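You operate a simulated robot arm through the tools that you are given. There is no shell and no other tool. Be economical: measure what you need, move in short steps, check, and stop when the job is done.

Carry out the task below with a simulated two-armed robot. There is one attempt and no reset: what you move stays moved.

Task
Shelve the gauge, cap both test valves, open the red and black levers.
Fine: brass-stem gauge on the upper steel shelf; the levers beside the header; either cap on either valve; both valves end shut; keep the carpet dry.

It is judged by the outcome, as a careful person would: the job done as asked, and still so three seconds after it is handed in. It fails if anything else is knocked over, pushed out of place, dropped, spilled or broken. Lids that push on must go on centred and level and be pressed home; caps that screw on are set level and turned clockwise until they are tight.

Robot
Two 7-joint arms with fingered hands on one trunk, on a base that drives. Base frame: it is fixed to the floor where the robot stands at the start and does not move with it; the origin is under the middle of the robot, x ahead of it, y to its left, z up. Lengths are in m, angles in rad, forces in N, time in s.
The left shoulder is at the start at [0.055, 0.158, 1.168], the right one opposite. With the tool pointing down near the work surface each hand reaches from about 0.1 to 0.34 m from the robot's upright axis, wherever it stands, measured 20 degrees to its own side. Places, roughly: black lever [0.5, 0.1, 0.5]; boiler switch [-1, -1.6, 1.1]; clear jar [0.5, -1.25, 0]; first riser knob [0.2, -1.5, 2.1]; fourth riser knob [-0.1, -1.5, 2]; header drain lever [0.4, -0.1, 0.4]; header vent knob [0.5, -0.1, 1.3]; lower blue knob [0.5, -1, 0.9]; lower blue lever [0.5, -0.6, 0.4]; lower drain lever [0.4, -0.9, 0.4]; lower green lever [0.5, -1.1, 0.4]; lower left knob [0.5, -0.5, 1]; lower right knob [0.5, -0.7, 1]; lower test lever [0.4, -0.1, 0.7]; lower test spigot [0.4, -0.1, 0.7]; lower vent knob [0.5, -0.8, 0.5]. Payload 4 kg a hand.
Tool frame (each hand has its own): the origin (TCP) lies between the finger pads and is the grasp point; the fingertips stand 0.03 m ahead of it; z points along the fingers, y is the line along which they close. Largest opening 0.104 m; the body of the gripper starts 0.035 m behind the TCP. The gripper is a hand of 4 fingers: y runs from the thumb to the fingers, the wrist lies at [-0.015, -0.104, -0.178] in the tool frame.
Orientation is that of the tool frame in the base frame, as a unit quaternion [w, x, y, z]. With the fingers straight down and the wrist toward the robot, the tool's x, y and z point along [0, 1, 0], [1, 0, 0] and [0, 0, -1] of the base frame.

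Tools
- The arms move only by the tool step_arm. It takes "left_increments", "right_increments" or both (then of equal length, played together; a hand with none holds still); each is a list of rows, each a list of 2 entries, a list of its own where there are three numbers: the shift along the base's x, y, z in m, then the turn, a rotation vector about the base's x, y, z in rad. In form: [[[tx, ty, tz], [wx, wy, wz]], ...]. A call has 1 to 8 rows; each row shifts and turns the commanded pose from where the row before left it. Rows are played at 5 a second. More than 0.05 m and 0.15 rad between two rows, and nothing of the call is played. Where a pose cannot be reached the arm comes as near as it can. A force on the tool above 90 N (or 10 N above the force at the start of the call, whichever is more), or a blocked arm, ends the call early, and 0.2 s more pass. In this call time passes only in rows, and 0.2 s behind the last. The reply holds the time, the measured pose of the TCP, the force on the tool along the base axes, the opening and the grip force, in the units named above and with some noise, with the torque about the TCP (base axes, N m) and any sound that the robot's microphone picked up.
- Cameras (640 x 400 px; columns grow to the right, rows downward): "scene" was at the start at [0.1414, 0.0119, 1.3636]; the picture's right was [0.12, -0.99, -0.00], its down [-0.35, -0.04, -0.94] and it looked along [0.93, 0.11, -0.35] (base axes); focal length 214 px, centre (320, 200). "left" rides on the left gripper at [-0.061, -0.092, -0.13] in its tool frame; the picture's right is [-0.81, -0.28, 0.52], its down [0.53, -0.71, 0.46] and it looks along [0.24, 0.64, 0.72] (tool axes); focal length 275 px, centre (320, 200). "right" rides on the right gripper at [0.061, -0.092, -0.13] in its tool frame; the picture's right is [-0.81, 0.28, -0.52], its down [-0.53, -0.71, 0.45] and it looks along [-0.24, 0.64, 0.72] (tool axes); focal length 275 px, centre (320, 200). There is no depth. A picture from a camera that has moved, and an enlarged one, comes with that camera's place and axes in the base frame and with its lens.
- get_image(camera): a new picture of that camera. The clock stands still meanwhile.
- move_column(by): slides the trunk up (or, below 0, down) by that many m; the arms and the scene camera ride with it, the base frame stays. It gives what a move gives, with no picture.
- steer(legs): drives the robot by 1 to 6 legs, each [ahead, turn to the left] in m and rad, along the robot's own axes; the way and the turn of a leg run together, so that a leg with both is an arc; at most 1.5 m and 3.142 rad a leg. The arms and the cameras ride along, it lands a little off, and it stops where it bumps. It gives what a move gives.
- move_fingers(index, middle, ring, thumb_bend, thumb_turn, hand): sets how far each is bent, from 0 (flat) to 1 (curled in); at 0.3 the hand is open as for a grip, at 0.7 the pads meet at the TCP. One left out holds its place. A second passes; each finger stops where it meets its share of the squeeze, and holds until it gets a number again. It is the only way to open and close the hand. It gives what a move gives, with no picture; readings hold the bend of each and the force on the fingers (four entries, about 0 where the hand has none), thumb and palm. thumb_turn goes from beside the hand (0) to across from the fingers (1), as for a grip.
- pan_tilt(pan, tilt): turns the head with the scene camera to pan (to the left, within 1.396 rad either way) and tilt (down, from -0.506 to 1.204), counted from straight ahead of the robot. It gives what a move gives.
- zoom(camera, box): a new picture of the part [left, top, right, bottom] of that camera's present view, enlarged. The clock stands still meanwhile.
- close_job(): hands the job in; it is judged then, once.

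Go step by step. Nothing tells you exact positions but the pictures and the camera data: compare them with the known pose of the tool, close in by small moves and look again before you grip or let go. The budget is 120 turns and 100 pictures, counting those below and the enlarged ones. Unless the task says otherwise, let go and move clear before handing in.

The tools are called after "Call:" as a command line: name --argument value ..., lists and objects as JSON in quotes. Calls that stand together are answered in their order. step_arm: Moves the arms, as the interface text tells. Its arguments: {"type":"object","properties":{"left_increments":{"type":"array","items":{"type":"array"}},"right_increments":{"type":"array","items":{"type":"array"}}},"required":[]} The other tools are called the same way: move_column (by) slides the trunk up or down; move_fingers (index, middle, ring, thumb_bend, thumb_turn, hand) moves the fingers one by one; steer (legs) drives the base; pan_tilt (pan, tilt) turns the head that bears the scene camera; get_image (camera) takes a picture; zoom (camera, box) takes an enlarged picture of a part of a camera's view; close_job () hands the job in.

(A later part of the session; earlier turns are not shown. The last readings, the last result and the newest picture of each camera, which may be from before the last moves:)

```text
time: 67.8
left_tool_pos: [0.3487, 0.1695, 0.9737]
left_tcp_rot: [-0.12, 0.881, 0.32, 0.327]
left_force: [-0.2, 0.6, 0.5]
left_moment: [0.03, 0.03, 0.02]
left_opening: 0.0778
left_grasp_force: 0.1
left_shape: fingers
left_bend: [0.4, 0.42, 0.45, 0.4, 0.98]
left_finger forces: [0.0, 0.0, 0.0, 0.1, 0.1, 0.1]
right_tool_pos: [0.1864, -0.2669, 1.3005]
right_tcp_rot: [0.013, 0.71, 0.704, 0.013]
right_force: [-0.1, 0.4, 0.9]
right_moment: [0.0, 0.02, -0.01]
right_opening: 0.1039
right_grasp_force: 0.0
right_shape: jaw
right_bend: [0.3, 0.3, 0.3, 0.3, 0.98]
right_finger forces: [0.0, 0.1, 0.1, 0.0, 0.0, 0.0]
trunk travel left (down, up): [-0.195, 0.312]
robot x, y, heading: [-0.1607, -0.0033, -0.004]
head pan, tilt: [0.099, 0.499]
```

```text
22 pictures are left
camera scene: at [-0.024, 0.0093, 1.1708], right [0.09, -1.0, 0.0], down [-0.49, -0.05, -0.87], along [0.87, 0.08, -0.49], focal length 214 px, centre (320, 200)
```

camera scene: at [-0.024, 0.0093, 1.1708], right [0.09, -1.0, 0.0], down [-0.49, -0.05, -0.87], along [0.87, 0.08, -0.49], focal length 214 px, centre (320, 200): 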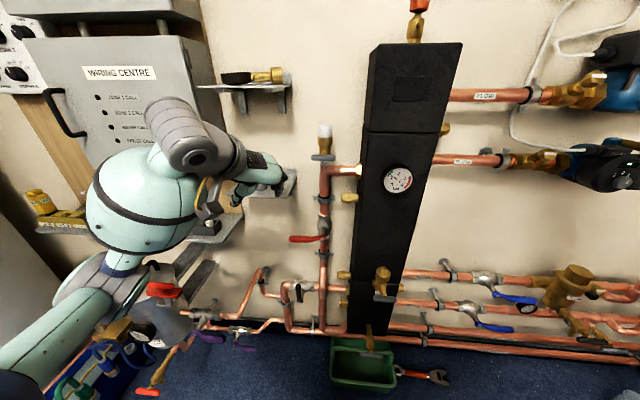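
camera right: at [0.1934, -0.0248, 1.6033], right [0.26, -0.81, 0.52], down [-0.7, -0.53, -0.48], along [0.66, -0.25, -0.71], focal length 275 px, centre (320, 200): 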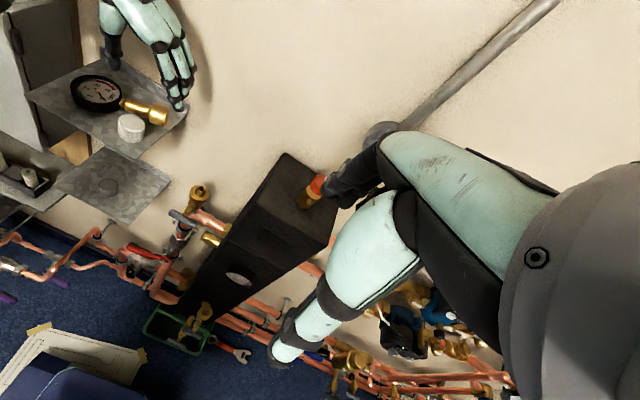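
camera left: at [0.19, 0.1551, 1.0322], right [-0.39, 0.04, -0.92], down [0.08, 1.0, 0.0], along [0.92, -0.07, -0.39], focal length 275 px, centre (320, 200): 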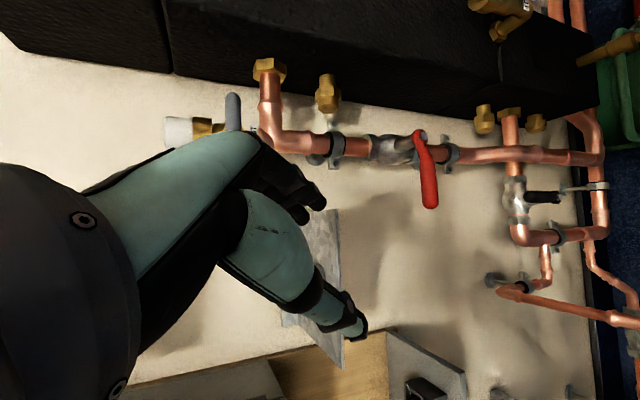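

From this lower view: red lever points left across its vertical pipe, black lever points straight down across its horizontal pipe. Now moving over the grey cap on the lower shelf.

Call:
step_arm --left_increments '[[[0.02, 0.01, 0.035], [0, 0, 0]], [[0.04, 0.01, 0], [0, 0, 0]], [[0.04, 0.013, 0], [0, 0, 0]], [[0.04, 0.012, 0], [0, 0, 0]]]'

Call:
get_image --camera "left"

Call:
zoom --camera "scene" --box '[200, 110, 320, 230]'

```text
time: 68.8
left_tool_pos: [0.4883, 0.2132, 1.0057]
left_tcp_rot: [-0.119, 0.881, 0.32, 0.327]
left_force: [0.0, 0.1, -0.2]
left_moment: [-0.01, 0.0, 0.02]
left_opening: 0.0776
left_grasp_force: 0.0
left_shape: fingers
left_bend: [0.4, 0.42, 0.45, 0.4, 0.98]
left_finger forces: [0.1, 0.0, 0.0, 0.1, 0.0, 0.1]
right_tool_pos: [0.1883, -0.2665, 1.3013]
right_tcp_rot: [0.012, 0.71, 0.704, 0.012]
right_force: [0.2, -0.1, 0.7]
right_moment: [0.02, 0.0, 0.04]
right_opening: 0.1041
right_grasp_force: 0.1
right_shape: jaw
right_bend: [0.3, 0.3, 0.3, 0.3, 0.98]
right_finger forces: [0.1, 0.0, 0.1, 0.1, 0.0, 0.1]
trunk travel left (down, up): [-0.195, 0.312]
robot x, y, heading: [-0.1619, -0.0016, -0.008]
head pan, tilt: [0.099, 0.499]
```

```text
21 pictures are left
camera left: at [0.3293, 0.1988, 1.0645], right [-0.39, 0.04, -0.92], down [0.08, 1.0, 0.01], along [0.92, -0.07, -0.39], focal length 275 px, centre (320, 200)
```

left: 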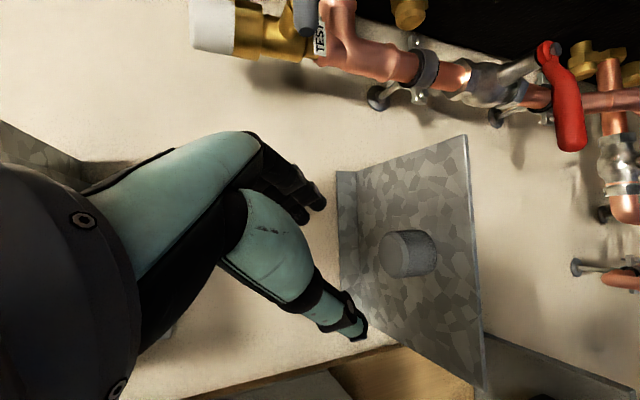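

```text
3.33 times, centred on (260, 170) of scene
camera zoom: at [-0.0232, 0.0094, 1.1707], right [0.09, -1.0, 0.0], down [-0.49, -0.05, -0.87], along [0.87, 0.08, -0.49], focal length 715 px, centre (520, 300)
```

zoom: 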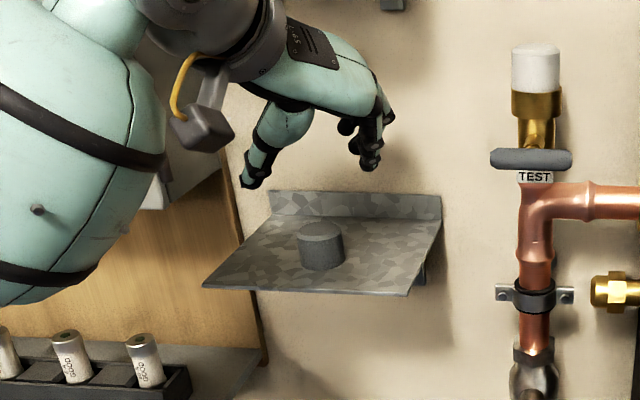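

Alignment in y is right; cap is ~5 mm further ahead. Descending around it and gripping with index, middle and thumb.

Call:
step_arm --left_increments '[[[0.004, 0, -0.02], [0, 0, 0]], [[0, 0, -0.015], [0, 0, 0]], [[0, 0, -0.008], [0, 0, 0]], [[0, 0, -0.006], [0, 0, 0]]]'

Call:
move_fingers --hand "left" --index 0.63 --middle 0.66 --ring 0.6 --thumb_bend 0.55

Call:
get_image --camera "left"

```text
time: 69.8
left_tool_pos: [0.4922, 0.2138, 0.9593]
left_tcp_rot: [-0.119, 0.881, 0.32, 0.327]
left_force: [-0.3, -0.4, -0.2]
left_moment: [0.02, -0.01, 0.05]
left_opening: 0.0776
left_grasp_force: 0.0
left_shape: fingers
left_bend: [0.4, 0.42, 0.45, 0.4, 0.98]
left_finger forces: [0.0, 0.1, 0.0, 0.1, 0.0, 0.0]
right_tool_pos: [0.1867, -0.2673, 1.3007]
right_tcp_rot: [0.013, 0.71, 0.704, 0.013]
right_force: [0.1, 0.5, 0.4]
right_moment: [0.0, 0.0, -0.01]
right_opening: 0.1041
right_grasp_force: 0.1
right_shape: jaw
right_bend: [0.3, 0.3, 0.3, 0.3, 0.98]
right_finger forces: [0.0, 0.1, 0.0, 0.0, 0.1, 0.1]
trunk travel left (down, up): [-0.195, 0.312]
robot x, y, heading: [-0.1636, 0.0021, -0.01]
head pan, tilt: [0.099, 0.499]
```

```text
time: 70.8
left_tool_pos: [0.4922, 0.2148, 0.9598]
left_tcp_rot: [-0.12, 0.881, 0.32, 0.327]
left_force: [1.0, -0.1, 0.4]
left_moment: [0.01, 0.01, 0.01]
left_opening: 0.0294
left_grasp_force: 0.0
left_shape: fingers
left_bend: [0.63, 0.66, 0.6, 0.55, 0.98]
left_finger forces: [0.0, 0.0, 0.1, 0.0, 0.1, 0.0]
right_tool_pos: [0.1869, -0.2668, 1.3019]
right_tcp_rot: [0.013, 0.709, 0.705, 0.012]
right_force: [-0.1, 0.3, 0.1]
right_moment: [0.03, -0.02, 0.0]
right_opening: 0.1041
right_grasp_force: 0.0
right_shape: jaw
right_bend: [0.3, 0.3, 0.3, 0.3, 0.98]
right_finger forces: [0.0, 0.1, 0.0, 0.0, 0.0, 0.1]
trunk travel left (down, up): [-0.195, 0.312]
robot x, y, heading: [-0.1584, -0.0008, -0.003]
head pan, tilt: [0.099, 0.499]
```

```text
19 pictures are left
camera left: at [0.334, 0.1998, 1.0182], right [-0.39, 0.04, -0.92], down [0.08, 1.0, 0.0], along [0.92, -0.07, -0.39], focal length 275 px, centre (320, 200)
```

left: 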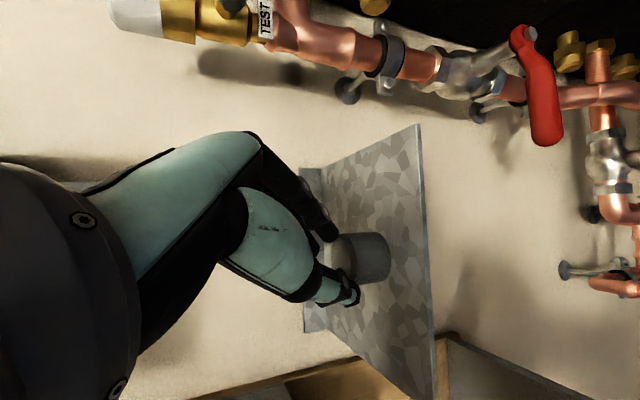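

The cap sits ~12 mm lower relative to the fingers than the white one did; reopen, descend, grip again.

Call:
move_fingers --hand "left" --index 0.45 --middle 0.45 --ring 0.5 --thumb_bend 0.42

Call:
step_arm --left_increments '[[[0, 0, -0.005], [0, 0, 0]], [[0, 0, -0.004], [0, 0, 0]], [[0, 0, -0.003], [0, 0, 0]]]'

Call:
move_fingers --hand "left" --index 0.75 --middle 0.75 --ring 0.62 --thumb_bend 0.65

Call:
get_image --camera "left"

```text
time: 71.8
left_tool_pos: [0.4933, 0.2149, 0.9593]
left_tcp_rot: [-0.12, 0.881, 0.32, 0.327]
left_force: [-0.1, 0.1, -0.1]
left_moment: [-0.04, -0.03, 0.02]
left_opening: 0.0684
left_grasp_force: 0.0
left_shape: fingers
left_bend: [0.45, 0.45, 0.5, 0.42, 0.98]
left_finger forces: [0.1, 0.1, 0.0, 0.0, 0.0, 0.1]
right_tool_pos: [0.1866, -0.2666, 1.3017]
right_tcp_rot: [0.013, 0.71, 0.704, 0.013]
right_force: [-0.6, -0.3, 0.0]
right_moment: [0.02, -0.01, 0.01]
right_opening: 0.1039
right_grasp_force: 0.0
right_shape: jaw
right_bend: [0.3, 0.3, 0.3, 0.3, 0.98]
right_finger forces: [0.1, 0.0, 0.0, 0.0, 0.1, 0.0]
trunk travel left (down, up): [-0.195, 0.312]
robot x, y, heading: [-0.1599, -0.0012, -0.005]
head pan, tilt: [0.099, 0.499]
```

```text
time: 72.6
left_tool_pos: [0.4916, 0.2151, 0.9473]
left_tcp_rot: [-0.12, 0.881, 0.319, 0.328]
left_force: [1.0, -0.2, -0.2]
left_moment: [-0.02, 0.01, -0.03]
left_opening: 0.0683
left_grasp_force: 0.2
left_shape: fingers
left_bend: [0.45, 0.45, 0.5, 0.42, 0.98]
left_finger forces: [0.0, 0.0, 0.0, 0.1, 0.0, 0.0]
right_tool_pos: [0.1874, -0.2677, 1.3007]
right_tcp_rot: [0.013, 0.71, 0.704, 0.013]
right_force: [-0.3, -0.3, 0.2]
right_moment: [-0.01, 0.03, -0.01]
right_opening: 0.1042
right_grasp_force: 0.0
right_shape: jaw
right_bend: [0.3, 0.3, 0.3, 0.3, 0.98]
right_finger forces: [0.1, 0.1, 0.0, 0.0, 0.0, 0.0]
trunk travel left (down, up): [-0.195, 0.312]
robot x, y, heading: [-0.1643, -0.0003, -0.008]
head pan, tilt: [0.099, 0.499]
```

```text
time: 73.6
left_tool_pos: [0.4921, 0.2144, 0.9485]
left_tcp_rot: [-0.12, 0.881, 0.319, 0.329]
left_force: [0.2, -1.3, 5.7]
left_moment: [0.16, -0.01, 0.03]
left_opening: 0.0289
left_grasp_force: 15.2
left_shape: fingers
left_bend: [0.74, 0.74, 0.62, 0.52, 0.97]
left_finger forces: [8.7, 9.4, 0.0, 0.0, 12.7, 0.1]
right_tool_pos: [0.1866, -0.2675, 1.3012]
right_tcp_rot: [0.013, 0.709, 0.704, 0.013]
right_force: [0.0, -0.4, -1.2]
right_moment: [0.0, -0.01, 0.01]
right_opening: 0.104
right_grasp_force: 0.0
right_shape: jaw
right_bend: [0.3, 0.3, 0.3, 0.3, 0.98]
right_finger forces: [0.0, 0.0, 0.0, 0.1, 0.0, 0.0]
trunk travel left (down, up): [-0.195, 0.312]
robot x, y, heading: [-0.1583, -0.0039, -0.007]
head pan, tilt: [0.099, 0.499]
```

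```text
18 pictures are left
camera left: at [0.3337, 0.1995, 1.0071], right [-0.39, 0.04, -0.92], down [0.08, 1.0, 0.01], along [0.92, -0.07, -0.39], focal length 275 px, centre (320, 200)
```

left: 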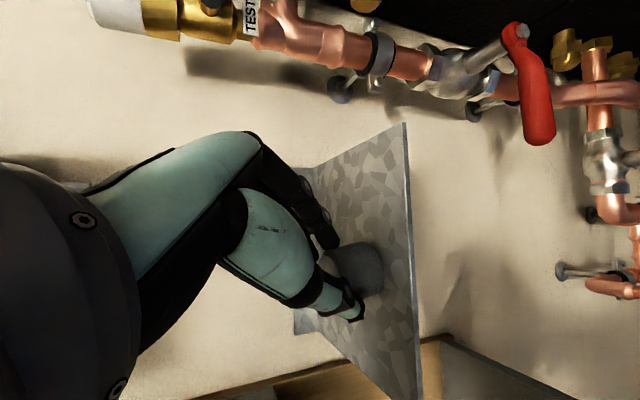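

Grey cap gripped. Lifting it, drawing back, carrying it in front of the header, then lowering the trunk toward the lower spigot (tip ≈ (0.416, −0.124, 0.711)).

Call:
step_arm --left_increments '[[[0, 0, 0.01], [0, 0, 0]], [[0, 0, 0.02], [0, 0, 0]], [[-0.02, 0, 0.02], [0, 0, 0]], [[-0.04, -0.02, 0], [0, 0, 0]], [[-0.04, -0.04, 0], [0, 0, 0]], [[-0.04, -0.045, 0], [0, 0, 0]], [[-0.02, -0.045, 0], [0, 0, 0]]]'

Call:
move_fingers --hand "left" --ring 0.8

Call:
step_arm --left_increments '[[[0, -0.045, 0], [0, 0, 0]], [[0, -0.045, 0], [0, 0, 0]], [[0, -0.045, 0], [0, 0, 0]], [[0, -0.045, 0], [0, 0, 0]], [[0, -0.02, 0], [0, 0, 0]]]'

Call:
move_column --by -0.19

Call:
get_image --camera "left"

Call:
get_image --camera "scene"

```text
refused: row 5 steps farther than a row can; nothing moved
```

```text
time: 74.6
left_tool_pos: [0.492, 0.2148, 0.9483]
left_tcp_rot: [-0.12, 0.881, 0.319, 0.328]
left_force: [0.4, -1.8, 8.4]
left_moment: [0.19, 0.02, 0.0]
left_opening: 0.0287
left_grasp_force: 15.5
left_shape: fingers
left_bend: [0.74, 0.74, 0.8, 0.52, 0.97]
left_finger forces: [8.5, 9.1, 0.1, 0.0, 12.9, 0.0]
right_tool_pos: [0.1857, -0.2677, 1.3018]
right_tcp_rot: [0.013, 0.71, 0.704, 0.013]
right_force: [0.6, 0.3, 0.8]
right_moment: [0.0, 0.02, 0.01]
right_opening: 0.1039
right_grasp_force: 0.2
right_shape: jaw
right_bend: [0.3, 0.3, 0.3, 0.3, 0.98]
right_finger forces: [0.0, 0.0, 0.0, 0.0, 0.0, 0.0]
trunk travel left (down, up): [-0.195, 0.312]
robot x, y, heading: [-0.16, -0.0034, -0.002]
head pan, tilt: [0.099, 0.499]
```

```text
time: 75.4
left_tool_pos: [0.4819, 0.1338, 0.9547]
left_tcp_rot: [-0.143, 0.867, 0.351, 0.324]
left_force: [-26.9, 59.9, -3.5]
left_moment: [-2.92, -1.33, -1.72]
left_opening: 0.0264
left_grasp_force: 46.2
left_shape: fingers
left_bend: [0.74, 0.74, 0.8, 0.52, 0.97]
left_finger forces: [17.5, 24.7, 0.1, 0.1, 10.3, 39.8]
right_tool_pos: [0.1678, -0.2672, 1.307]
right_tcp_rot: [0.019, 0.709, 0.704, 0.02]
right_force: [-0.3, -2.1, 0.8]
right_moment: [0.18, -0.03, 0.05]
right_opening: 0.104
right_grasp_force: 0.0
right_shape: jaw
right_bend: [0.3, 0.3, 0.3, 0.3, 0.97]
right_finger forces: [0.0, 0.0, 0.0, 0.0, 0.0, 0.1]
trunk travel left (down, up): [-0.195, 0.312]
robot x, y, heading: [-0.1601, 0.0004, 0.003]
head pan, tilt: [0.099, 0.499]
stopped in row 3 (left hand): the force on the tool passed its limit at 106 N (the readings are from after the stop); the commanded pose is now the measured one
```

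```text
time: 76.6
left_tool_pos: [0.4691, 0.1161, 0.8826]
left_tcp_rot: [-0.111, 0.86, 0.339, 0.364]
left_force: [-25.5, -9.4, 29.5]
left_moment: [1.37, -0.89, 0.8]
left_opening: 0.0349
left_grasp_force: 31.3
left_shape: fingers
left_bend: [0.75, 0.75, 0.79, 0.57, 1.0]
left_finger forces: [0.0, 0.0, 16.5, 0.0, 45.8, 0.0]
right_tool_pos: [0.1507, -0.2645, 1.2009]
right_tcp_rot: [0.024, 0.708, 0.706, 0.024]
right_force: [2.5, 1.0, 0.4]
right_moment: [-0.03, 0.11, 0.02]
right_opening: 0.104
right_grasp_force: 0.0
right_shape: jaw
right_bend: [0.3, 0.3, 0.3, 0.3, 0.97]
right_finger forces: [0.0, 0.0, 0.0, 0.0, 0.0, 0.0]
trunk travel left (down, up): [-0.087, 0.42]
robot x, y, heading: [-0.1614, -0.0007, -0.005]
head pan, tilt: [0.099, 0.499]
stopped: the force on the tool passed its limit at 100 N (the readings are from after the stop); the commanded pose is now the measured one
```

```text
17 pictures are left
camera left: at [0.3067, 0.0958, 0.9266], right [-0.31, 0.02, -0.95], down [0.05, 1.0, 0.01], along [0.95, -0.04, -0.31], focal length 275 px, centre (320, 200)
```

left: 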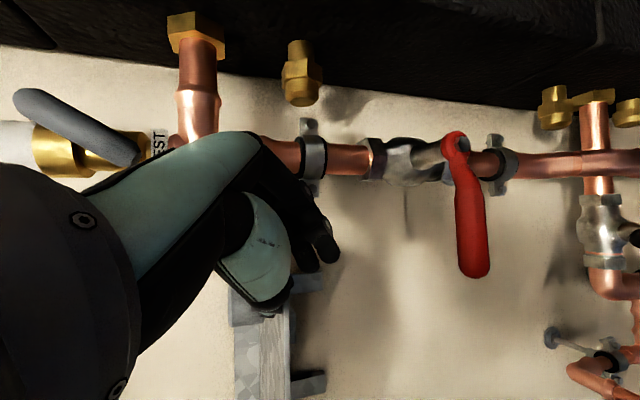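

```text
16 pictures are left
camera scene: at [-0.0578, 0.0101, 1.0633], right [0.1, -1.0, 0.0], down [-0.46, -0.05, -0.89], along [0.88, 0.09, -0.46], focal length 214 px, centre (320, 200)
```

scene: 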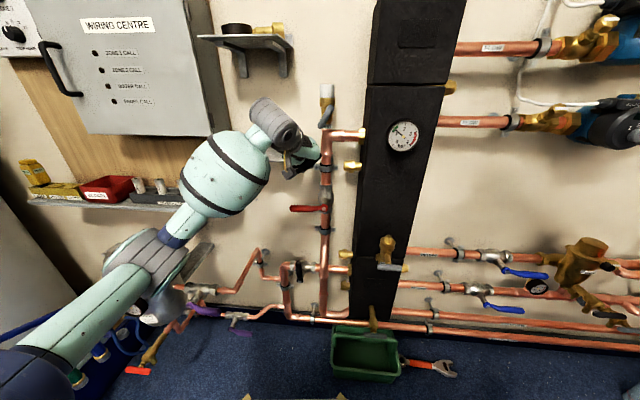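

My mistake: the first call was refused and the rest ran, so the hand ran sideways into the pipework and the upper test handle got turned. I'll look closely before moving anything.

Call:
zoom --camera "scene" --box '[240, 70, 400, 190]'

```text
3.33 times, centred on (320, 130) of scene
camera zoom: at [-0.0578, 0.0101, 1.0633], right [0.1, -1.0, 0.0], down [-0.46, -0.05, -0.89], along [0.88, 0.09, -0.46], focal length 715 px, centre (320, 433)
```

zoom: 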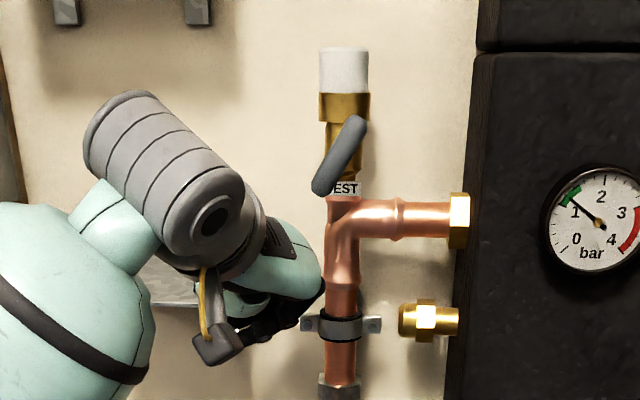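

Upper test handle is ~60° off; I'll shut it again later. First free the hand by backing straight out.

Call:
step_arm --left_increments '[[[-0.02, 0.003, 0.002], [0, 0, 0]], [[-0.03, 0, 0.002], [0, 0, 0]], [[-0.03, 0, 0], [0, 0, 0]], [[-0.03, 0, 0], [0, 0, 0]]]'

Call:
get_image --camera "left"

```text
time: 77.2
left_tool_pos: [0.4425, 0.1221, 0.8873]
left_tcp_rot: [-0.107, 0.856, 0.344, 0.372]
left_force: [17.2, -6.3, 7.4]
left_moment: [0.44, 0.07, -0.66]
left_opening: 0.026
left_grasp_force: 27.3
left_shape: fingers
left_bend: [0.75, 0.75, 0.74, 0.63, 1.0]
left_finger forces: [0.0, 0.1, 26.3, 0.0, 28.3, 0.0]
right_tool_pos: [0.1702, -0.2667, 1.1964]
right_tcp_rot: [0.017, 0.708, 0.705, 0.019]
right_force: [-1.4, -0.2, 0.5]
right_moment: [0.01, -0.11, 0.02]
right_opening: 0.1037
right_grasp_force: 0.0
right_shape: jaw
right_bend: [0.3, 0.3, 0.3, 0.3, 0.97]
right_finger forces: [0.0, 0.1, 0.0, 0.1, 0.0, 0.0]
trunk travel left (down, up): [-0.087, 0.42]
robot x, y, heading: [-0.1614, -0.0034, -0.004]
head pan, tilt: [0.099, 0.499]
stopped in row 3 (left hand): the force on the tool passed its limit at 97 N (the readings are from after the stop); the commanded pose is now the measured one
```

```text
14 pictures are left
camera left: at [0.2805, 0.1008, 0.929], right [-0.29, 0.02, -0.96], down [0.04, 1.0, 0.01], along [0.96, -0.03, -0.29], focal length 275 px, centre (320, 200)
```

left: 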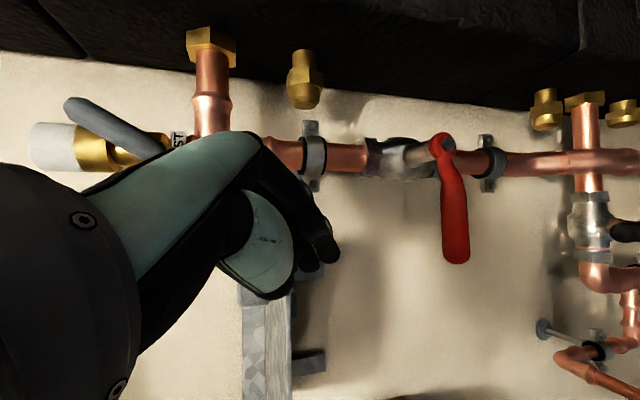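

The thumb and ring seem to be hooked on the shelf edge; opening the hand, then back off.

Call:
move_fingers --hand "left" --index 0.3 --middle 0.3 --ring 0.3 --thumb_bend 0.15

Call:
step_arm --left_increments '[[[-0.02, 0, 0], [0, 0, 0]], [[-0.03, 0, 0], [0, 0, 0]], [[-0.03, 0, 0], [0, 0, 0]], [[-0.03, 0, 0], [0, 0, 0]]]'

Call:
get_image --camera "left"

```text
time: 78.2
left_tool_pos: [0.4399, 0.1236, 0.8882]
left_tcp_rot: [-0.105, 0.855, 0.345, 0.372]
left_force: [0.3, -0.3, 0.2]
left_moment: [-0.03, 0.01, -0.01]
left_opening: 0.1146
left_grasp_force: 0.1
left_shape: fingers
left_bend: [0.3, 0.3, 0.3, 0.15, 0.98]
left_finger forces: [0.0, 0.1, 0.0, 0.0, 0.0, 0.0]
right_tool_pos: [0.1653, -0.2656, 1.1982]
right_tcp_rot: [0.019, 0.709, 0.705, 0.019]
right_force: [-0.4, 0.0, 0.3]
right_moment: [0.03, 0.0, -0.01]
right_opening: 0.1041
right_grasp_force: 0.0
right_shape: jaw
right_bend: [0.3, 0.3, 0.3, 0.3, 0.97]
right_finger forces: [0.0, 0.0, 0.0, 0.0, 0.0, 0.0]
trunk travel left (down, up): [-0.087, 0.42]
robot x, y, heading: [-0.1641, 0.0032, -0.0]
head pan, tilt: [0.099, 0.499]
```

```text
time: 79.2
left_tool_pos: [0.3283, 0.1242, 0.8896]
left_tcp_rot: [-0.107, 0.855, 0.347, 0.372]
left_force: [1.1, -0.5, -0.7]
left_moment: [-0.01, -0.03, 0.0]
left_opening: 0.1147
left_grasp_force: 0.0
left_shape: fingers
left_bend: [0.3, 0.3, 0.3, 0.15, 0.98]
left_finger forces: [0.0, 0.0, 0.0, 0.1, 0.0, 0.0]
right_tool_pos: [0.1649, -0.2667, 1.1985]
right_tcp_rot: [0.019, 0.708, 0.705, 0.019]
right_force: [0.8, 0.4, -0.2]
right_moment: [0.01, 0.01, 0.02]
right_opening: 0.1039
right_grasp_force: 0.0
right_shape: jaw
right_bend: [0.3, 0.3, 0.3, 0.3, 0.97]
right_finger forces: [0.0, 0.0, 0.0, 0.0, 0.0, 0.0]
trunk travel left (down, up): [-0.087, 0.42]
robot x, y, heading: [-0.1564, -0.0008, -0.004]
head pan, tilt: [0.099, 0.499]
```

```text
13 pictures are left
camera left: at [0.1653, 0.1023, 0.9305], right [-0.29, 0.02, -0.96], down [0.04, 1.0, 0.01], along [0.96, -0.03, -0.29], focal length 275 px, centre (320, 200)
```

left: 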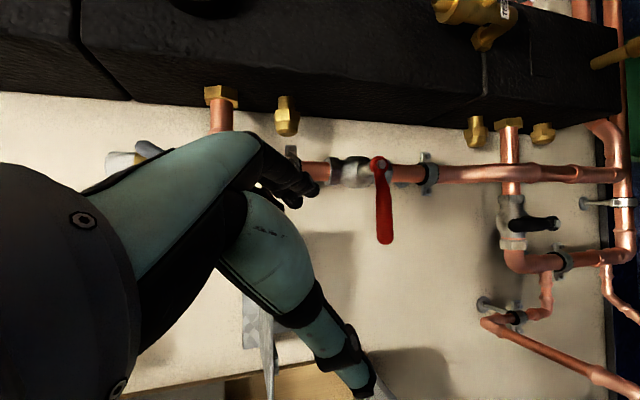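

Hand is free. Now find the grey cap: tilting the head down.

Call:
step_arm --left_increments '[[[-0.02, 0.02, 0.03], [0, 0, 0]], [[-0.02, 0.04, 0.02], [0, 0, 0]], [[-0.01, 0.04, 0.02], [0, 0, 0]], [[0, 0.04, 0.02], [0, 0, 0]], [[0, 0.04, 0], [0, 0, 0]]]'

Call:
pan_tilt --pan 0.15 --tilt 0.8

Call:
get_image --camera "scene"

```text
time: 80.4
left_tool_pos: [0.2806, 0.3041, 0.9778]
left_tcp_rot: [-0.105, 0.855, 0.345, 0.373]
left_force: [0.0, 0.0, -0.4]
left_moment: [0.0, 0.02, -0.02]
left_opening: 0.115
left_grasp_force: 0.0
left_shape: fingers
left_bend: [0.3, 0.3, 0.3, 0.15, 0.98]
left_finger forces: [0.0, 0.0, 0.0, 0.0, 0.0, 0.0]
right_tool_pos: [0.1661, -0.2643, 1.1984]
right_tcp_rot: [0.02, 0.709, 0.705, 0.019]
right_force: [-0.6, 0.7, 0.2]
right_moment: [0.04, -0.01, 0.05]
right_opening: 0.1039
right_grasp_force: 0.1
right_shape: jaw
right_bend: [0.3, 0.3, 0.3, 0.3, 0.97]
right_finger forces: [0.1, 0.0, 0.0, 0.0, 0.1, 0.0]
trunk travel left (down, up): [-0.087, 0.42]
robot x, y, heading: [-0.1651, -0.0007, -0.004]
head pan, tilt: [0.099, 0.499]
```

```text
time: 81.2
left_tool_pos: [0.2812, 0.304, 0.9774]
left_tcp_rot: [-0.107, 0.855, 0.346, 0.372]
left_force: [0.3, 1.0, -0.1]
left_moment: [-0.05, -0.01, 0.02]
left_opening: 0.1149
left_grasp_force: 0.2
left_shape: fingers
left_bend: [0.3, 0.3, 0.3, 0.15, 0.98]
left_finger forces: [0.0, 0.0, 0.0, 0.1, 0.0, 0.1]
right_tool_pos: [0.1663, -0.2665, 1.197]
right_tcp_rot: [0.02, 0.708, 0.705, 0.019]
right_force: [-0.4, 0.6, 0.1]
right_moment: [-0.03, 0.0, -0.02]
right_opening: 0.1043
right_grasp_force: 0.1
right_shape: jaw
right_bend: [0.3, 0.3, 0.3, 0.3, 0.97]
right_finger forces: [0.0, 0.0, 0.0, 0.1, 0.1, 0.1]
trunk travel left (down, up): [-0.087, 0.42]
robot x, y, heading: [-0.1609, 0.004, -0.001]
head pan, tilt: [0.15, 0.799]
```

```text
12 pictures are left
camera scene: at [-0.0364, 0.0128, 1.0352], right [0.15, -0.99, 0.0], down [-0.72, -0.11, -0.69], along [0.68, 0.1, -0.73], focal length 214 px, centre (320, 200)
```

scene: 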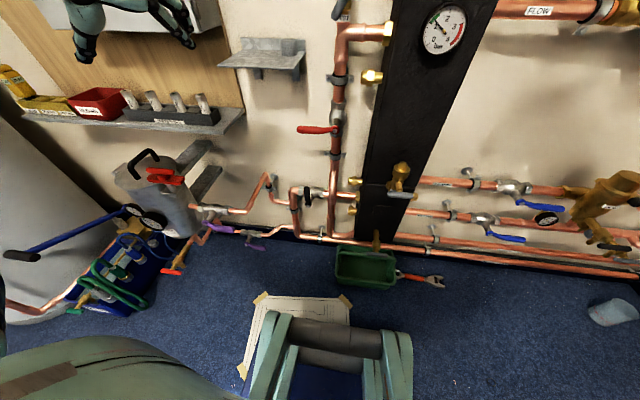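

Lucky: the grey cap stands upright at the right end of the lower shelf, and nothing spilled. First I'll re-shut the upper test handle (bar centre ≈ (0.472, 0.050, 1.003), left end pushed down) by lifting its left end from below; pointing the hand forward with fingers closed.

Call:
move_fingers --hand "left" --index 0.7 --middle 0.7 --ring 0.7 --thumb_bend 0.7

Call:
step_arm --left_increments '[[[0.0113, -0.0327, -0.0074], [0.0506, -0.1023, -0.0959]], [[0.0113, -0.0327, -0.0074], [0.0506, -0.1023, -0.0959]], [[0.0113, -0.0327, -0.0074], [0.0506, -0.1023, -0.0959]], [[0.0113, -0.0327, -0.0074], [0.0506, -0.1023, -0.0959]], [[0.0113, -0.0327, -0.0074], [0.0506, -0.1023, -0.0959]], [[0.0113, -0.0327, -0.0074], [0.0506, -0.1023, -0.0959]], [[0.0113, -0.0327, -0.0074], [0.0506, -0.1023, -0.0959]]]'

Call:
pan_tilt --pan 0.1 --tilt 0.35

```text
time: 82.2
left_tool_pos: [0.2802, 0.3033, 0.9774]
left_tcp_rot: [-0.107, 0.855, 0.345, 0.372]
left_force: [-0.4, 0.1, 0.2]
left_moment: [0.02, -0.02, 0.01]
left_opening: 0.0013
left_grasp_force: 0.1
left_shape: fingers
left_bend: [0.7, 0.7, 0.7, 0.7, 0.98]
left_finger forces: [0.0, 0.1, 0.0, 0.1, 0.1, 0.0]
right_tool_pos: [0.1666, -0.2666, 1.198]
right_tcp_rot: [0.019, 0.709, 0.705, 0.018]
right_force: [-0.2, 0.8, -1.0]
right_moment: [0.02, 0.01, 0.02]
right_opening: 0.1038
right_grasp_force: 0.1
right_shape: jaw
right_bend: [0.3, 0.3, 0.3, 0.3, 0.97]
right_finger forces: [0.1, 0.1, 0.1, 0.1, 0.0, 0.0]
trunk travel left (down, up): [-0.087, 0.42]
robot x, y, heading: [-0.1616, 0.0018, -0.001]
head pan, tilt: [0.15, 0.799]
```

```text
time: 83.8
left_tool_pos: [0.359, 0.0724, 0.9267]
left_tcp_rot: [0.001, 0.706, -0.002, 0.708]
left_force: [-0.3, -0.8, -0.9]
left_moment: [0.01, -0.04, 0.0]
left_opening: 0.0014
left_grasp_force: 0.0
left_shape: fingers
left_bend: [0.7, 0.7, 0.7, 0.7, 0.98]
left_finger forces: [0.0, 0.1, 0.1, 0.1, 0.0, 0.1]
right_tool_pos: [0.1667, -0.2672, 1.1988]
right_tcp_rot: [0.019, 0.709, 0.705, 0.02]
right_force: [0.8, 0.0, -0.4]
right_moment: [0.04, 0.02, 0.0]
right_opening: 0.1042
right_grasp_force: 0.0
right_shape: jaw
right_bend: [0.3, 0.3, 0.3, 0.3, 0.97]
right_finger forces: [0.0, 0.0, 0.0, 0.1, 0.0, 0.0]
trunk travel left (down, up): [-0.087, 0.42]
robot x, y, heading: [-0.1627, 0.0024, 0.002]
head pan, tilt: [0.15, 0.799]
```

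```text
time: 84.7
left_tool_pos: [0.3593, 0.073, 0.928]
left_tcp_rot: [0.0, 0.707, -0.001, 0.707]
left_force: [0.1, 0.7, -0.8]
left_moment: [0.0, -0.01, 0.0]
left_opening: 0.0012
left_grasp_force: 0.0
left_shape: fingers
left_bend: [0.7, 0.7, 0.7, 0.7, 0.98]
left_finger forces: [0.1, 0.1, 0.0, 0.0, 0.1, 0.0]
right_tool_pos: [0.1677, -0.2663, 1.1977]
right_tcp_rot: [0.019, 0.708, 0.705, 0.019]
right_force: [0.0, 0.0, 0.5]
right_moment: [0.02, -0.04, 0.0]
right_opening: 0.1041
right_grasp_force: 0.1
right_shape: jaw
right_bend: [0.3, 0.3, 0.3, 0.3, 0.97]
right_finger forces: [0.0, 0.1, 0.0, 0.1, 0.0, 0.0]
trunk travel left (down, up): [-0.087, 0.42]
robot x, y, heading: [-0.1604, 0.0008, -0.002]
head pan, tilt: [0.099, 0.351]
```

Call:
step_arm --left_increments '[[[0.035, 0.001, -0.003], [0, 0, 0]], [[0.035, 0.001, 0], [0, 0, 0]], [[0.03, 0, 0], [0, 0, 0]]]'

Call:
zoom --camera "scene" --box '[250, 100, 390, 220]'

```text
time: 85.5
left_tool_pos: [0.4602, 0.0737, 0.9234]
left_tcp_rot: [0.001, 0.707, -0.002, 0.707]
left_force: [0.0, -0.6, -0.3]
left_moment: [0.03, 0.0, -0.01]
left_opening: 0.0017
left_grasp_force: 0.0
left_shape: fingers
left_bend: [0.7, 0.7, 0.7, 0.7, 0.98]
left_finger forces: [0.1, 0.0, 0.0, 0.0, 0.0, 0.0]
right_tool_pos: [0.1661, -0.2647, 1.1975]
right_tcp_rot: [0.019, 0.708, 0.705, 0.019]
right_force: [1.1, 0.1, 0.3]
right_moment: [-0.03, 0.03, -0.04]
right_opening: 0.1039
right_grasp_force: 0.0
right_shape: jaw
right_bend: [0.3, 0.3, 0.3, 0.3, 0.97]
right_finger forces: [0.0, 0.0, 0.1, 0.0, 0.0, 0.0]
trunk travel left (down, up): [-0.087, 0.42]
robot x, y, heading: [-0.1645, -0.003, -0.001]
head pan, tilt: [0.099, 0.351]
```

```text
3.33 times, centred on (320, 160) of scene
camera zoom: at [-0.0224, 0.0097, 1.0746], right [0.1, -1.0, 0.0], down [-0.36, -0.03, -0.93], along [0.93, 0.09, -0.36], focal length 715 px, centre (320, 333)
```

zoom: 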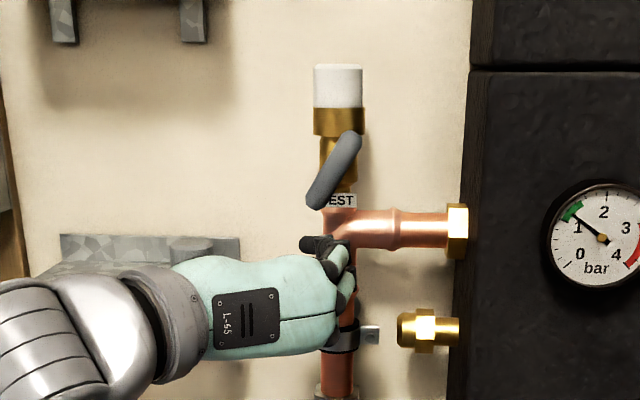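

Tips are just below the handle's low end. Shifting slightly left and pushing it up to horizontal.

Call:
step_arm --left_increments '[[[0, 0.008, 0.006], [0, 0, 0]], [[0, 0, 0.01], [0, 0, 0]], [[0, 0, 0.01], [0, 0, 0]], [[0, 0, 0.01], [0, 0, 0]], [[0, 0, 0.005], [0, 0, 0]]]'

Call:
zoom --camera "scene" --box '[250, 100, 390, 220]'

```text
time: 86.7
left_tool_pos: [0.4599, 0.0849, 0.966]
left_tcp_rot: [0.0, 0.706, -0.001, 0.708]
left_force: [-4.3, 6.0, -1.8]
left_moment: [-0.14, -0.04, 0.09]
left_opening: 0.0012
left_grasp_force: 2.9
left_shape: fingers
left_bend: [0.7, 0.7, 0.72, 0.7, 0.98]
left_finger forces: [0.1, 0.0, 6.7, 0.0, 0.0, 0.1]
right_tool_pos: [0.1661, -0.2665, 1.1988]
right_tcp_rot: [0.019, 0.709, 0.705, 0.019]
right_force: [-0.1, 0.4, 0.2]
right_moment: [0.0, 0.01, 0.0]
right_opening: 0.1042
right_grasp_force: 0.0
right_shape: jaw
right_bend: [0.3, 0.3, 0.3, 0.3, 0.97]
right_finger forces: [0.0, 0.0, 0.0, 0.0, 0.0, 0.0]
trunk travel left (down, up): [-0.087, 0.42]
robot x, y, heading: [-0.1613, -0.0018, -0.002]
head pan, tilt: [0.099, 0.351]
```

```text
3.33 times, centred on (320, 160) of scene
camera zoom: at [-0.0232, 0.0107, 1.0747], right [0.1, -1.0, 0.0], down [-0.35, -0.03, -0.93], along [0.93, 0.09, -0.36], focal length 715 px, centre (320, 333)
```

zoom: 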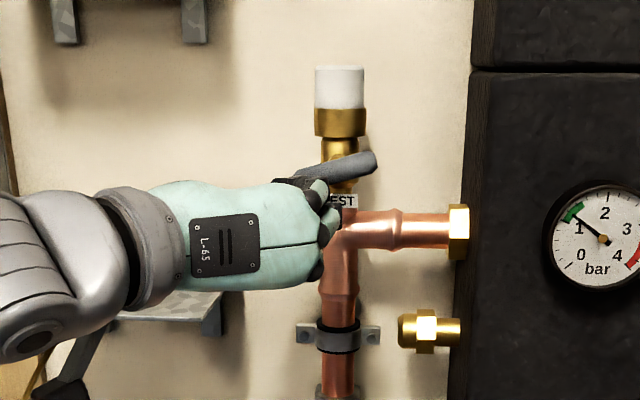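

Call:
step_arm --left_increments '[[[0, 0.003, 0.005], [0, 0, 0]], [[0, 0, 0.005], [0, 0, 0]], [[0, 0, 0.004], [0, 0, 0]]]'

Call:
zoom --camera "scene" --box '[250, 100, 390, 220]'

```text
time: 87.5
left_tool_pos: [0.459, 0.0894, 0.9788]
left_tcp_rot: [0.002, 0.707, -0.002, 0.707]
left_force: [-8.3, 2.2, -6.5]
left_moment: [-0.01, -0.11, -0.07]
left_opening: 0.0013
left_grasp_force: 5.4
left_shape: fingers
left_bend: [0.7, 0.7, 0.72, 0.7, 0.98]
left_finger forces: [0.1, 2.6, 8.6, 0.0, 0.0, 0.0]
right_tool_pos: [0.166, -0.2654, 1.199]
right_tcp_rot: [0.019, 0.709, 0.705, 0.019]
right_force: [1.0, 0.3, -0.2]
right_moment: [0.01, -0.03, 0.01]
right_opening: 0.1042
right_grasp_force: 0.0
right_shape: jaw
right_bend: [0.3, 0.3, 0.3, 0.3, 0.97]
right_finger forces: [0.0, 0.1, 0.0, 0.0, 0.0, 0.0]
trunk travel left (down, up): [-0.087, 0.42]
robot x, y, heading: [-0.1634, -0.0007, -0.005]
head pan, tilt: [0.099, 0.351]
```

```text
3.33 times, centred on (320, 160) of scene
camera zoom: at [-0.0234, 0.0105, 1.0746], right [0.1, -1.0, 0.0], down [-0.35, -0.03, -0.93], along [0.93, 0.09, -0.36], focal length 715 px, centre (320, 333)
```

zoom: 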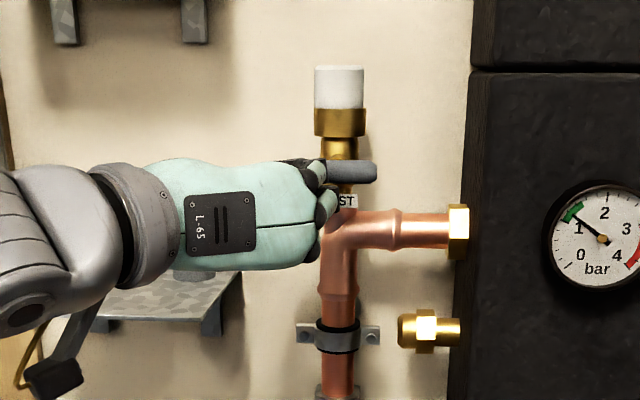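

Handle is horizontal again: valve shut. Backing off and re-adopting the cap-gripping orientation near the lower shelf.

Call:
step_arm --left_increments '[[[-0.01, 0.005, -0.008], [0, 0, 0]], [[-0.04, 0.005, 0], [0, 0, 0]], [[-0.04, 0.01, 0], [0, 0, 0]]]'

Call:
step_arm --left_increments '[[[0, 0.004, 0.005], [-0.0371, 0.1031, 0.0818]], [[0, 0.004, 0.005], [-0.0371, 0.1031, 0.0818]], [[0, 0.004, 0.005], [-0.0371, 0.1031, 0.0818]], [[0, 0.004, 0.005], [-0.0371, 0.1031, 0.0818]], [[0, 0.004, 0.005], [-0.0371, 0.1031, 0.0818]], [[0, 0.004, 0.005], [-0.0371, 0.1031, 0.0818]], [[0, 0.004, 0.005], [-0.0371, 0.1031, 0.0818]], [[0, 0.004, 0.005], [-0.0371, 0.1031, 0.0818]]]'

Call:
move_fingers --hand "left" --index 0.4 --middle 0.42 --ring 0.6 --thumb_bend 0.4

```text
time: 88.3
left_tool_pos: [0.3689, 0.1053, 0.9698]
left_tcp_rot: [0.001, 0.707, 0.0, 0.708]
left_force: [1.0, -0.5, -0.2]
left_moment: [0.01, 0.01, -0.03]
left_opening: 0.0013
left_grasp_force: 0.1
left_shape: fingers
left_bend: [0.7, 0.7, 0.7, 0.7, 0.98]
left_finger forces: [0.1, 0.0, 0.1, 0.0, 0.0, 0.0]
right_tool_pos: [0.1662, -0.2661, 1.1975]
right_tcp_rot: [0.02, 0.709, 0.705, 0.019]
right_force: [-0.7, 0.1, -0.5]
right_moment: [-0.01, -0.03, -0.02]
right_opening: 0.1036
right_grasp_force: 0.0
right_shape: jaw
right_bend: [0.3, 0.3, 0.3, 0.3, 0.97]
right_finger forces: [0.1, 0.0, 0.0, 0.1, 0.0, 0.0]
trunk travel left (down, up): [-0.087, 0.42]
robot x, y, heading: [-0.1586, -0.0041, -0.006]
head pan, tilt: [0.099, 0.351]
```

```text
time: 90.1
left_tool_pos: [0.3707, 0.1389, 1.0114]
left_tcp_rot: [-0.12, 0.882, 0.32, 0.326]
left_force: [-0.2, 0.6, -0.8]
left_moment: [0.02, 0.05, -0.04]
left_opening: 0.0011
left_grasp_force: 0.0
left_shape: fingers
left_bend: [0.7, 0.7, 0.7, 0.7, 0.98]
left_finger forces: [0.0, 0.0, 0.0, 0.1, 0.1, 0.0]
right_tool_pos: [0.167, -0.2668, 1.1983]
right_tcp_rot: [0.019, 0.709, 0.705, 0.019]
right_force: [0.6, 0.6, -0.1]
right_moment: [0.01, -0.01, -0.02]
right_opening: 0.104
right_grasp_force: 0.0
right_shape: jaw
right_bend: [0.3, 0.3, 0.3, 0.3, 0.97]
right_finger forces: [0.0, 0.1, 0.0, 0.0, 0.1, 0.0]
trunk travel left (down, up): [-0.087, 0.42]
robot x, y, heading: [-0.1595, 0.0003, 0.001]
head pan, tilt: [0.099, 0.351]
```

```text
time: 91.1
left_tool_pos: [0.3706, 0.1398, 1.0108]
left_tcp_rot: [-0.12, 0.881, 0.32, 0.328]
left_force: [0.2, -0.7, 0.4]
left_moment: [0.01, 0.01, 0.0]
left_opening: 0.0776
left_grasp_force: 0.1
left_shape: fingers
left_bend: [0.4, 0.42, 0.6, 0.4, 0.98]
left_finger forces: [0.1, 0.0, 0.0, 0.1, 0.1, 0.0]
right_tool_pos: [0.1671, -0.2656, 1.1985]
right_tcp_rot: [0.019, 0.708, 0.705, 0.019]
right_force: [-0.8, 0.3, 0.3]
right_moment: [-0.03, 0.0, 0.0]
right_opening: 0.104
right_grasp_force: 0.1
right_shape: jaw
right_bend: [0.3, 0.3, 0.3, 0.3, 0.97]
right_finger forces: [0.0, 0.1, 0.0, 0.0, 0.0, 0.0]
trunk travel left (down, up): [-0.087, 0.42]
robot x, y, heading: [-0.1567, -0.0001, -0.004]
head pan, tilt: [0.099, 0.351]
```

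Call:
move_fingers --hand "left" --index 0.46 --middle 0.48

Call:
step_arm --left_increments '[[[0.03, 0.012, 0], [0, 0, 0]], [[0.04, 0, 0], [0, 0, 0]], [[0.04, 0, 0], [0, 0, 0]]]'

Call:
get_image --camera "left"

```text
time: 92.1
left_tool_pos: [0.3705, 0.1396, 1.0106]
left_tcp_rot: [-0.12, 0.881, 0.319, 0.327]
left_force: [-0.2, 0.7, -0.2]
left_moment: [0.0, -0.03, -0.04]
left_opening: 0.07
left_grasp_force: 0.0
left_shape: fingers
left_bend: [0.46, 0.48, 0.6, 0.4, 0.98]
left_finger forces: [0.0, 0.0, 0.0, 0.0, 0.1, 0.0]
right_tool_pos: [0.1676, -0.2656, 1.1983]
right_tcp_rot: [0.02, 0.708, 0.705, 0.019]
right_force: [-0.3, 0.1, 0.4]
right_moment: [-0.05, 0.02, 0.01]
right_opening: 0.104
right_grasp_force: 0.1
right_shape: jaw
right_bend: [0.3, 0.3, 0.3, 0.3, 0.97]
right_finger forces: [0.0, 0.1, 0.1, 0.1, 0.0, 0.0]
trunk travel left (down, up): [-0.087, 0.42]
robot x, y, heading: [-0.1594, -0.0024, -0.002]
head pan, tilt: [0.099, 0.351]
```

```text
time: 92.9
left_tool_pos: [0.4799, 0.152, 1.0094]
left_tcp_rot: [-0.121, 0.881, 0.319, 0.328]
left_force: [0.3, -0.7, -0.7]
left_moment: [0.01, 0.01, 0.03]
left_opening: 0.0701
left_grasp_force: 0.0
left_shape: fingers
left_bend: [0.46, 0.48, 0.6, 0.4, 0.98]
left_finger forces: [0.0, 0.1, 0.1, 0.0, 0.0, 0.0]
right_tool_pos: [0.1668, -0.2659, 1.1975]
right_tcp_rot: [0.018, 0.709, 0.705, 0.019]
right_force: [-0.2, -1.0, 0.1]
right_moment: [0.03, 0.0, -0.01]
right_opening: 0.1041
right_grasp_force: 0.1
right_shape: jaw
right_bend: [0.3, 0.3, 0.3, 0.3, 0.97]
right_finger forces: [0.0, 0.0, 0.0, 0.0, 0.0, 0.1]
trunk travel left (down, up): [-0.087, 0.42]
robot x, y, heading: [-0.1608, 0.0018, -0.0]
head pan, tilt: [0.099, 0.351]
```

```text
8 pictures are left
camera left: at [0.3217, 0.1373, 1.069], right [-0.39, 0.04, -0.92], down [0.08, 1.0, 0.01], along [0.92, -0.07, -0.39], focal length 275 px, centre (320, 200)
```

left: 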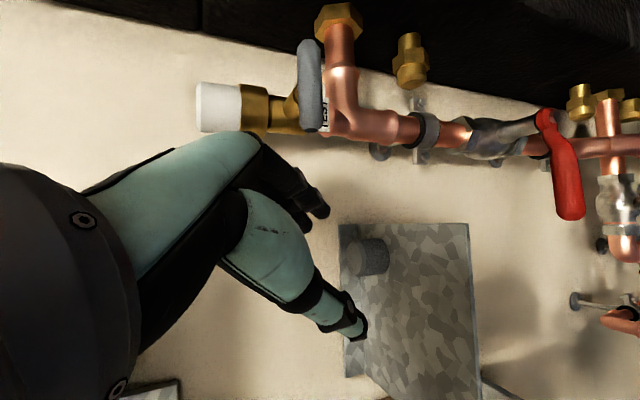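

The cap is at the back of the shelf, about (0.550, 0.174), close to the upstand, so I'll use the un-yawed orientation (fingers right, thumb left), as with the white cap.

Call:
move_fingers --hand "left" --ring 0.8

Call:
step_arm --left_increments '[[[-0.01, 0.004, 0], [0, 0, -0.14]], [[-0.01, 0.004, 0], [0, 0, -0.14]], [[0, 0.004, 0], [0, 0, -0.14]], [[0, 0.004, 0], [0, 0, -0.14]], [[0, 0.004, 0], [0, 0, -0.14]]]'

Call:
step_arm --left_increments '[[[0.025, 0, 0], [0, 0, 0]], [[0.025, 0, 0], [0, 0, 0]], [[0.025, 0, 0], [0, 0, 0]]]'

Call:
get_image --camera "left"

```text
time: 93.9
left_tool_pos: [0.4786, 0.1523, 1.0099]
left_tcp_rot: [-0.121, 0.881, 0.32, 0.327]
left_force: [-0.9, -0.2, -0.1]
left_moment: [-0.02, 0.04, -0.03]
left_opening: 0.0701
left_grasp_force: 0.0
left_shape: fingers
left_bend: [0.46, 0.48, 0.8, 0.4, 0.98]
left_finger forces: [0.0, 0.0, 0.0, 0.1, 0.0, 0.1]
right_tool_pos: [0.1666, -0.2646, 1.1979]
right_tcp_rot: [0.019, 0.709, 0.705, 0.019]
right_force: [0.5, -0.5, -0.1]
right_moment: [0.04, -0.01, 0.05]
right_opening: 0.1043
right_grasp_force: 0.1
right_shape: jaw
right_bend: [0.3, 0.3, 0.3, 0.3, 0.97]
right_finger forces: [0.0, 0.0, 0.0, 0.0, 0.0, 0.0]
trunk travel left (down, up): [-0.087, 0.42]
robot x, y, heading: [-0.1619, 0.0002, -0.007]
head pan, tilt: [0.099, 0.351]
```

```text
time: 95.1
left_tool_pos: [0.4596, 0.1725, 1.0105]
left_tcp_rot: [0.0, 0.937, -0.003, 0.349]
left_force: [0.2, 0.1, -0.7]
left_moment: [0.0, 0.0, -0.02]
left_opening: 0.0702
left_grasp_force: 0.1
left_shape: fingers
left_bend: [0.46, 0.48, 0.8, 0.4, 0.98]
left_finger forces: [0.1, 0.0, 0.0, 0.0, 0.0, 0.0]
right_tool_pos: [0.1675, -0.2663, 1.1977]
right_tcp_rot: [0.019, 0.709, 0.704, 0.019]
right_force: [-1.0, -0.5, -0.7]
right_moment: [-0.02, -0.04, 0.03]
right_opening: 0.1039
right_grasp_force: 0.1
right_shape: jaw
right_bend: [0.3, 0.3, 0.3, 0.3, 0.97]
right_finger forces: [0.0, 0.0, 0.1, 0.1, 0.0, 0.1]
trunk travel left (down, up): [-0.087, 0.42]
robot x, y, heading: [-0.1603, 0.0019, -0.005]
head pan, tilt: [0.099, 0.351]
```

```text
time: 95.9
left_tool_pos: [0.5101, 0.1724, 1.0343]
left_tcp_rot: [0.001, 0.931, -0.004, 0.364]
left_force: [-89.8, 11.1, -33.7]
left_moment: [-3.21, -12.77, 5.45]
left_opening: 0.0703
left_grasp_force: 0.1
left_shape: fingers
left_bend: [0.46, 0.48, 0.8, 0.4, 0.98]
left_finger forces: [0.1, 0.0, 0.0, 0.0, 0.0, 0.0]
right_tool_pos: [0.1385, -0.2666, 1.2059]
right_tcp_rot: [0.026, 0.709, 0.704, 0.029]
right_force: [1.3, -0.5, -0.7]
right_moment: [0.03, 0.06, 0.01]
right_opening: 0.104
right_grasp_force: 0.0
right_shape: jaw
right_bend: [0.3, 0.3, 0.3, 0.3, 0.97]
right_finger forces: [0.0, 0.0, 0.0, 0.0, 0.0, 0.0]
trunk travel left (down, up): [-0.087, 0.42]
robot x, y, heading: [-0.16, 0.0015, 0.004]
head pan, tilt: [0.099, 0.351]
```

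```text
7 pictures are left
camera left: at [0.3778, 0.2645, 1.089], right [-0.24, 0.28, -0.93], down [0.71, 0.71, 0.03], along [0.67, -0.65, -0.37], focal length 275 px, centre (320, 200)
```

left: 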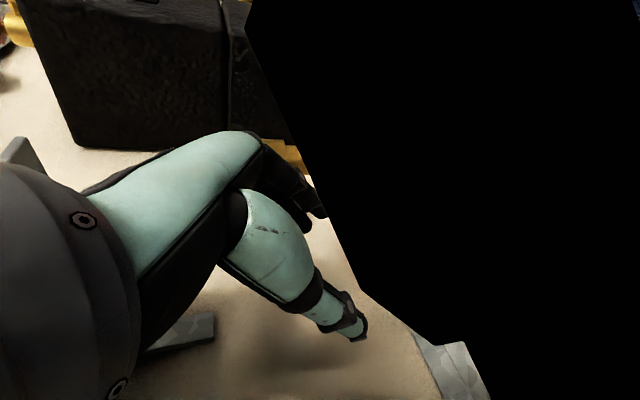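

The wrist met the upper shelf edge; back off right away, lower, then slide in underneath at grip height.

Call:
step_arm --left_increments '[[[-0.03, 0, 0], [0, 0, 0]], [[-0.04, 0, 0], [0, 0, 0]], [[0, 0, -0.025], [0, 0.0, 0]], [[0, 0, -0.025], [0, 0, 0]]]'

Call:
zoom --camera "scene" --box '[180, 60, 400, 220]'

```text
time: 96.9
left_tool_pos: [0.4703, 0.1741, 0.9567]
left_tcp_rot: [0.001, 0.939, -0.001, 0.343]
left_force: [0.1, 0.9, -0.5]
left_moment: [0.01, 0.01, -0.03]
left_opening: 0.0703
left_grasp_force: 0.1
left_shape: fingers
left_bend: [0.46, 0.48, 0.8, 0.4, 0.98]
left_finger forces: [0.1, 0.0, 0.0, 0.0, 0.0, 0.0]
right_tool_pos: [0.1748, -0.2653, 1.1948]
right_tcp_rot: [0.016, 0.709, 0.705, 0.016]
right_force: [0.1, 0.0, -0.6]
right_moment: [-0.04, 0.02, 0.05]
right_opening: 0.1041
right_grasp_force: 0.0
right_shape: jaw
right_bend: [0.3, 0.3, 0.3, 0.3, 0.97]
right_finger forces: [0.1, 0.0, 0.1, 0.0, 0.1, 0.0]
trunk travel left (down, up): [-0.087, 0.42]
robot x, y, heading: [-0.1584, 0.0007, -0.0]
head pan, tilt: [0.099, 0.351]
```

```text
2.50 times, centred on (290, 140) of scene
camera zoom: at [-0.0174, 0.0104, 1.0737], right [0.1, -1.0, 0.0], down [-0.36, -0.03, -0.93], along [0.93, 0.09, -0.36], focal length 536 px, centre (395, 350)
```

zoom: 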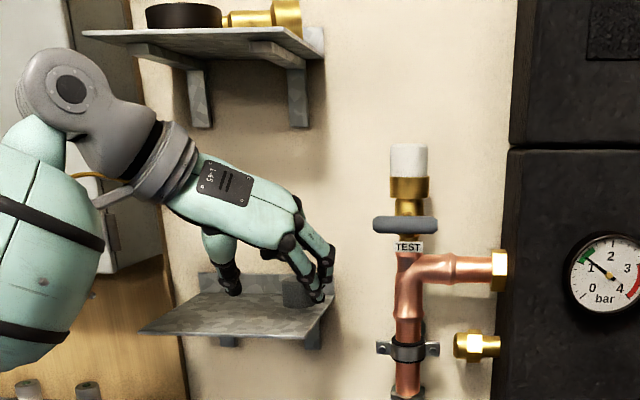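

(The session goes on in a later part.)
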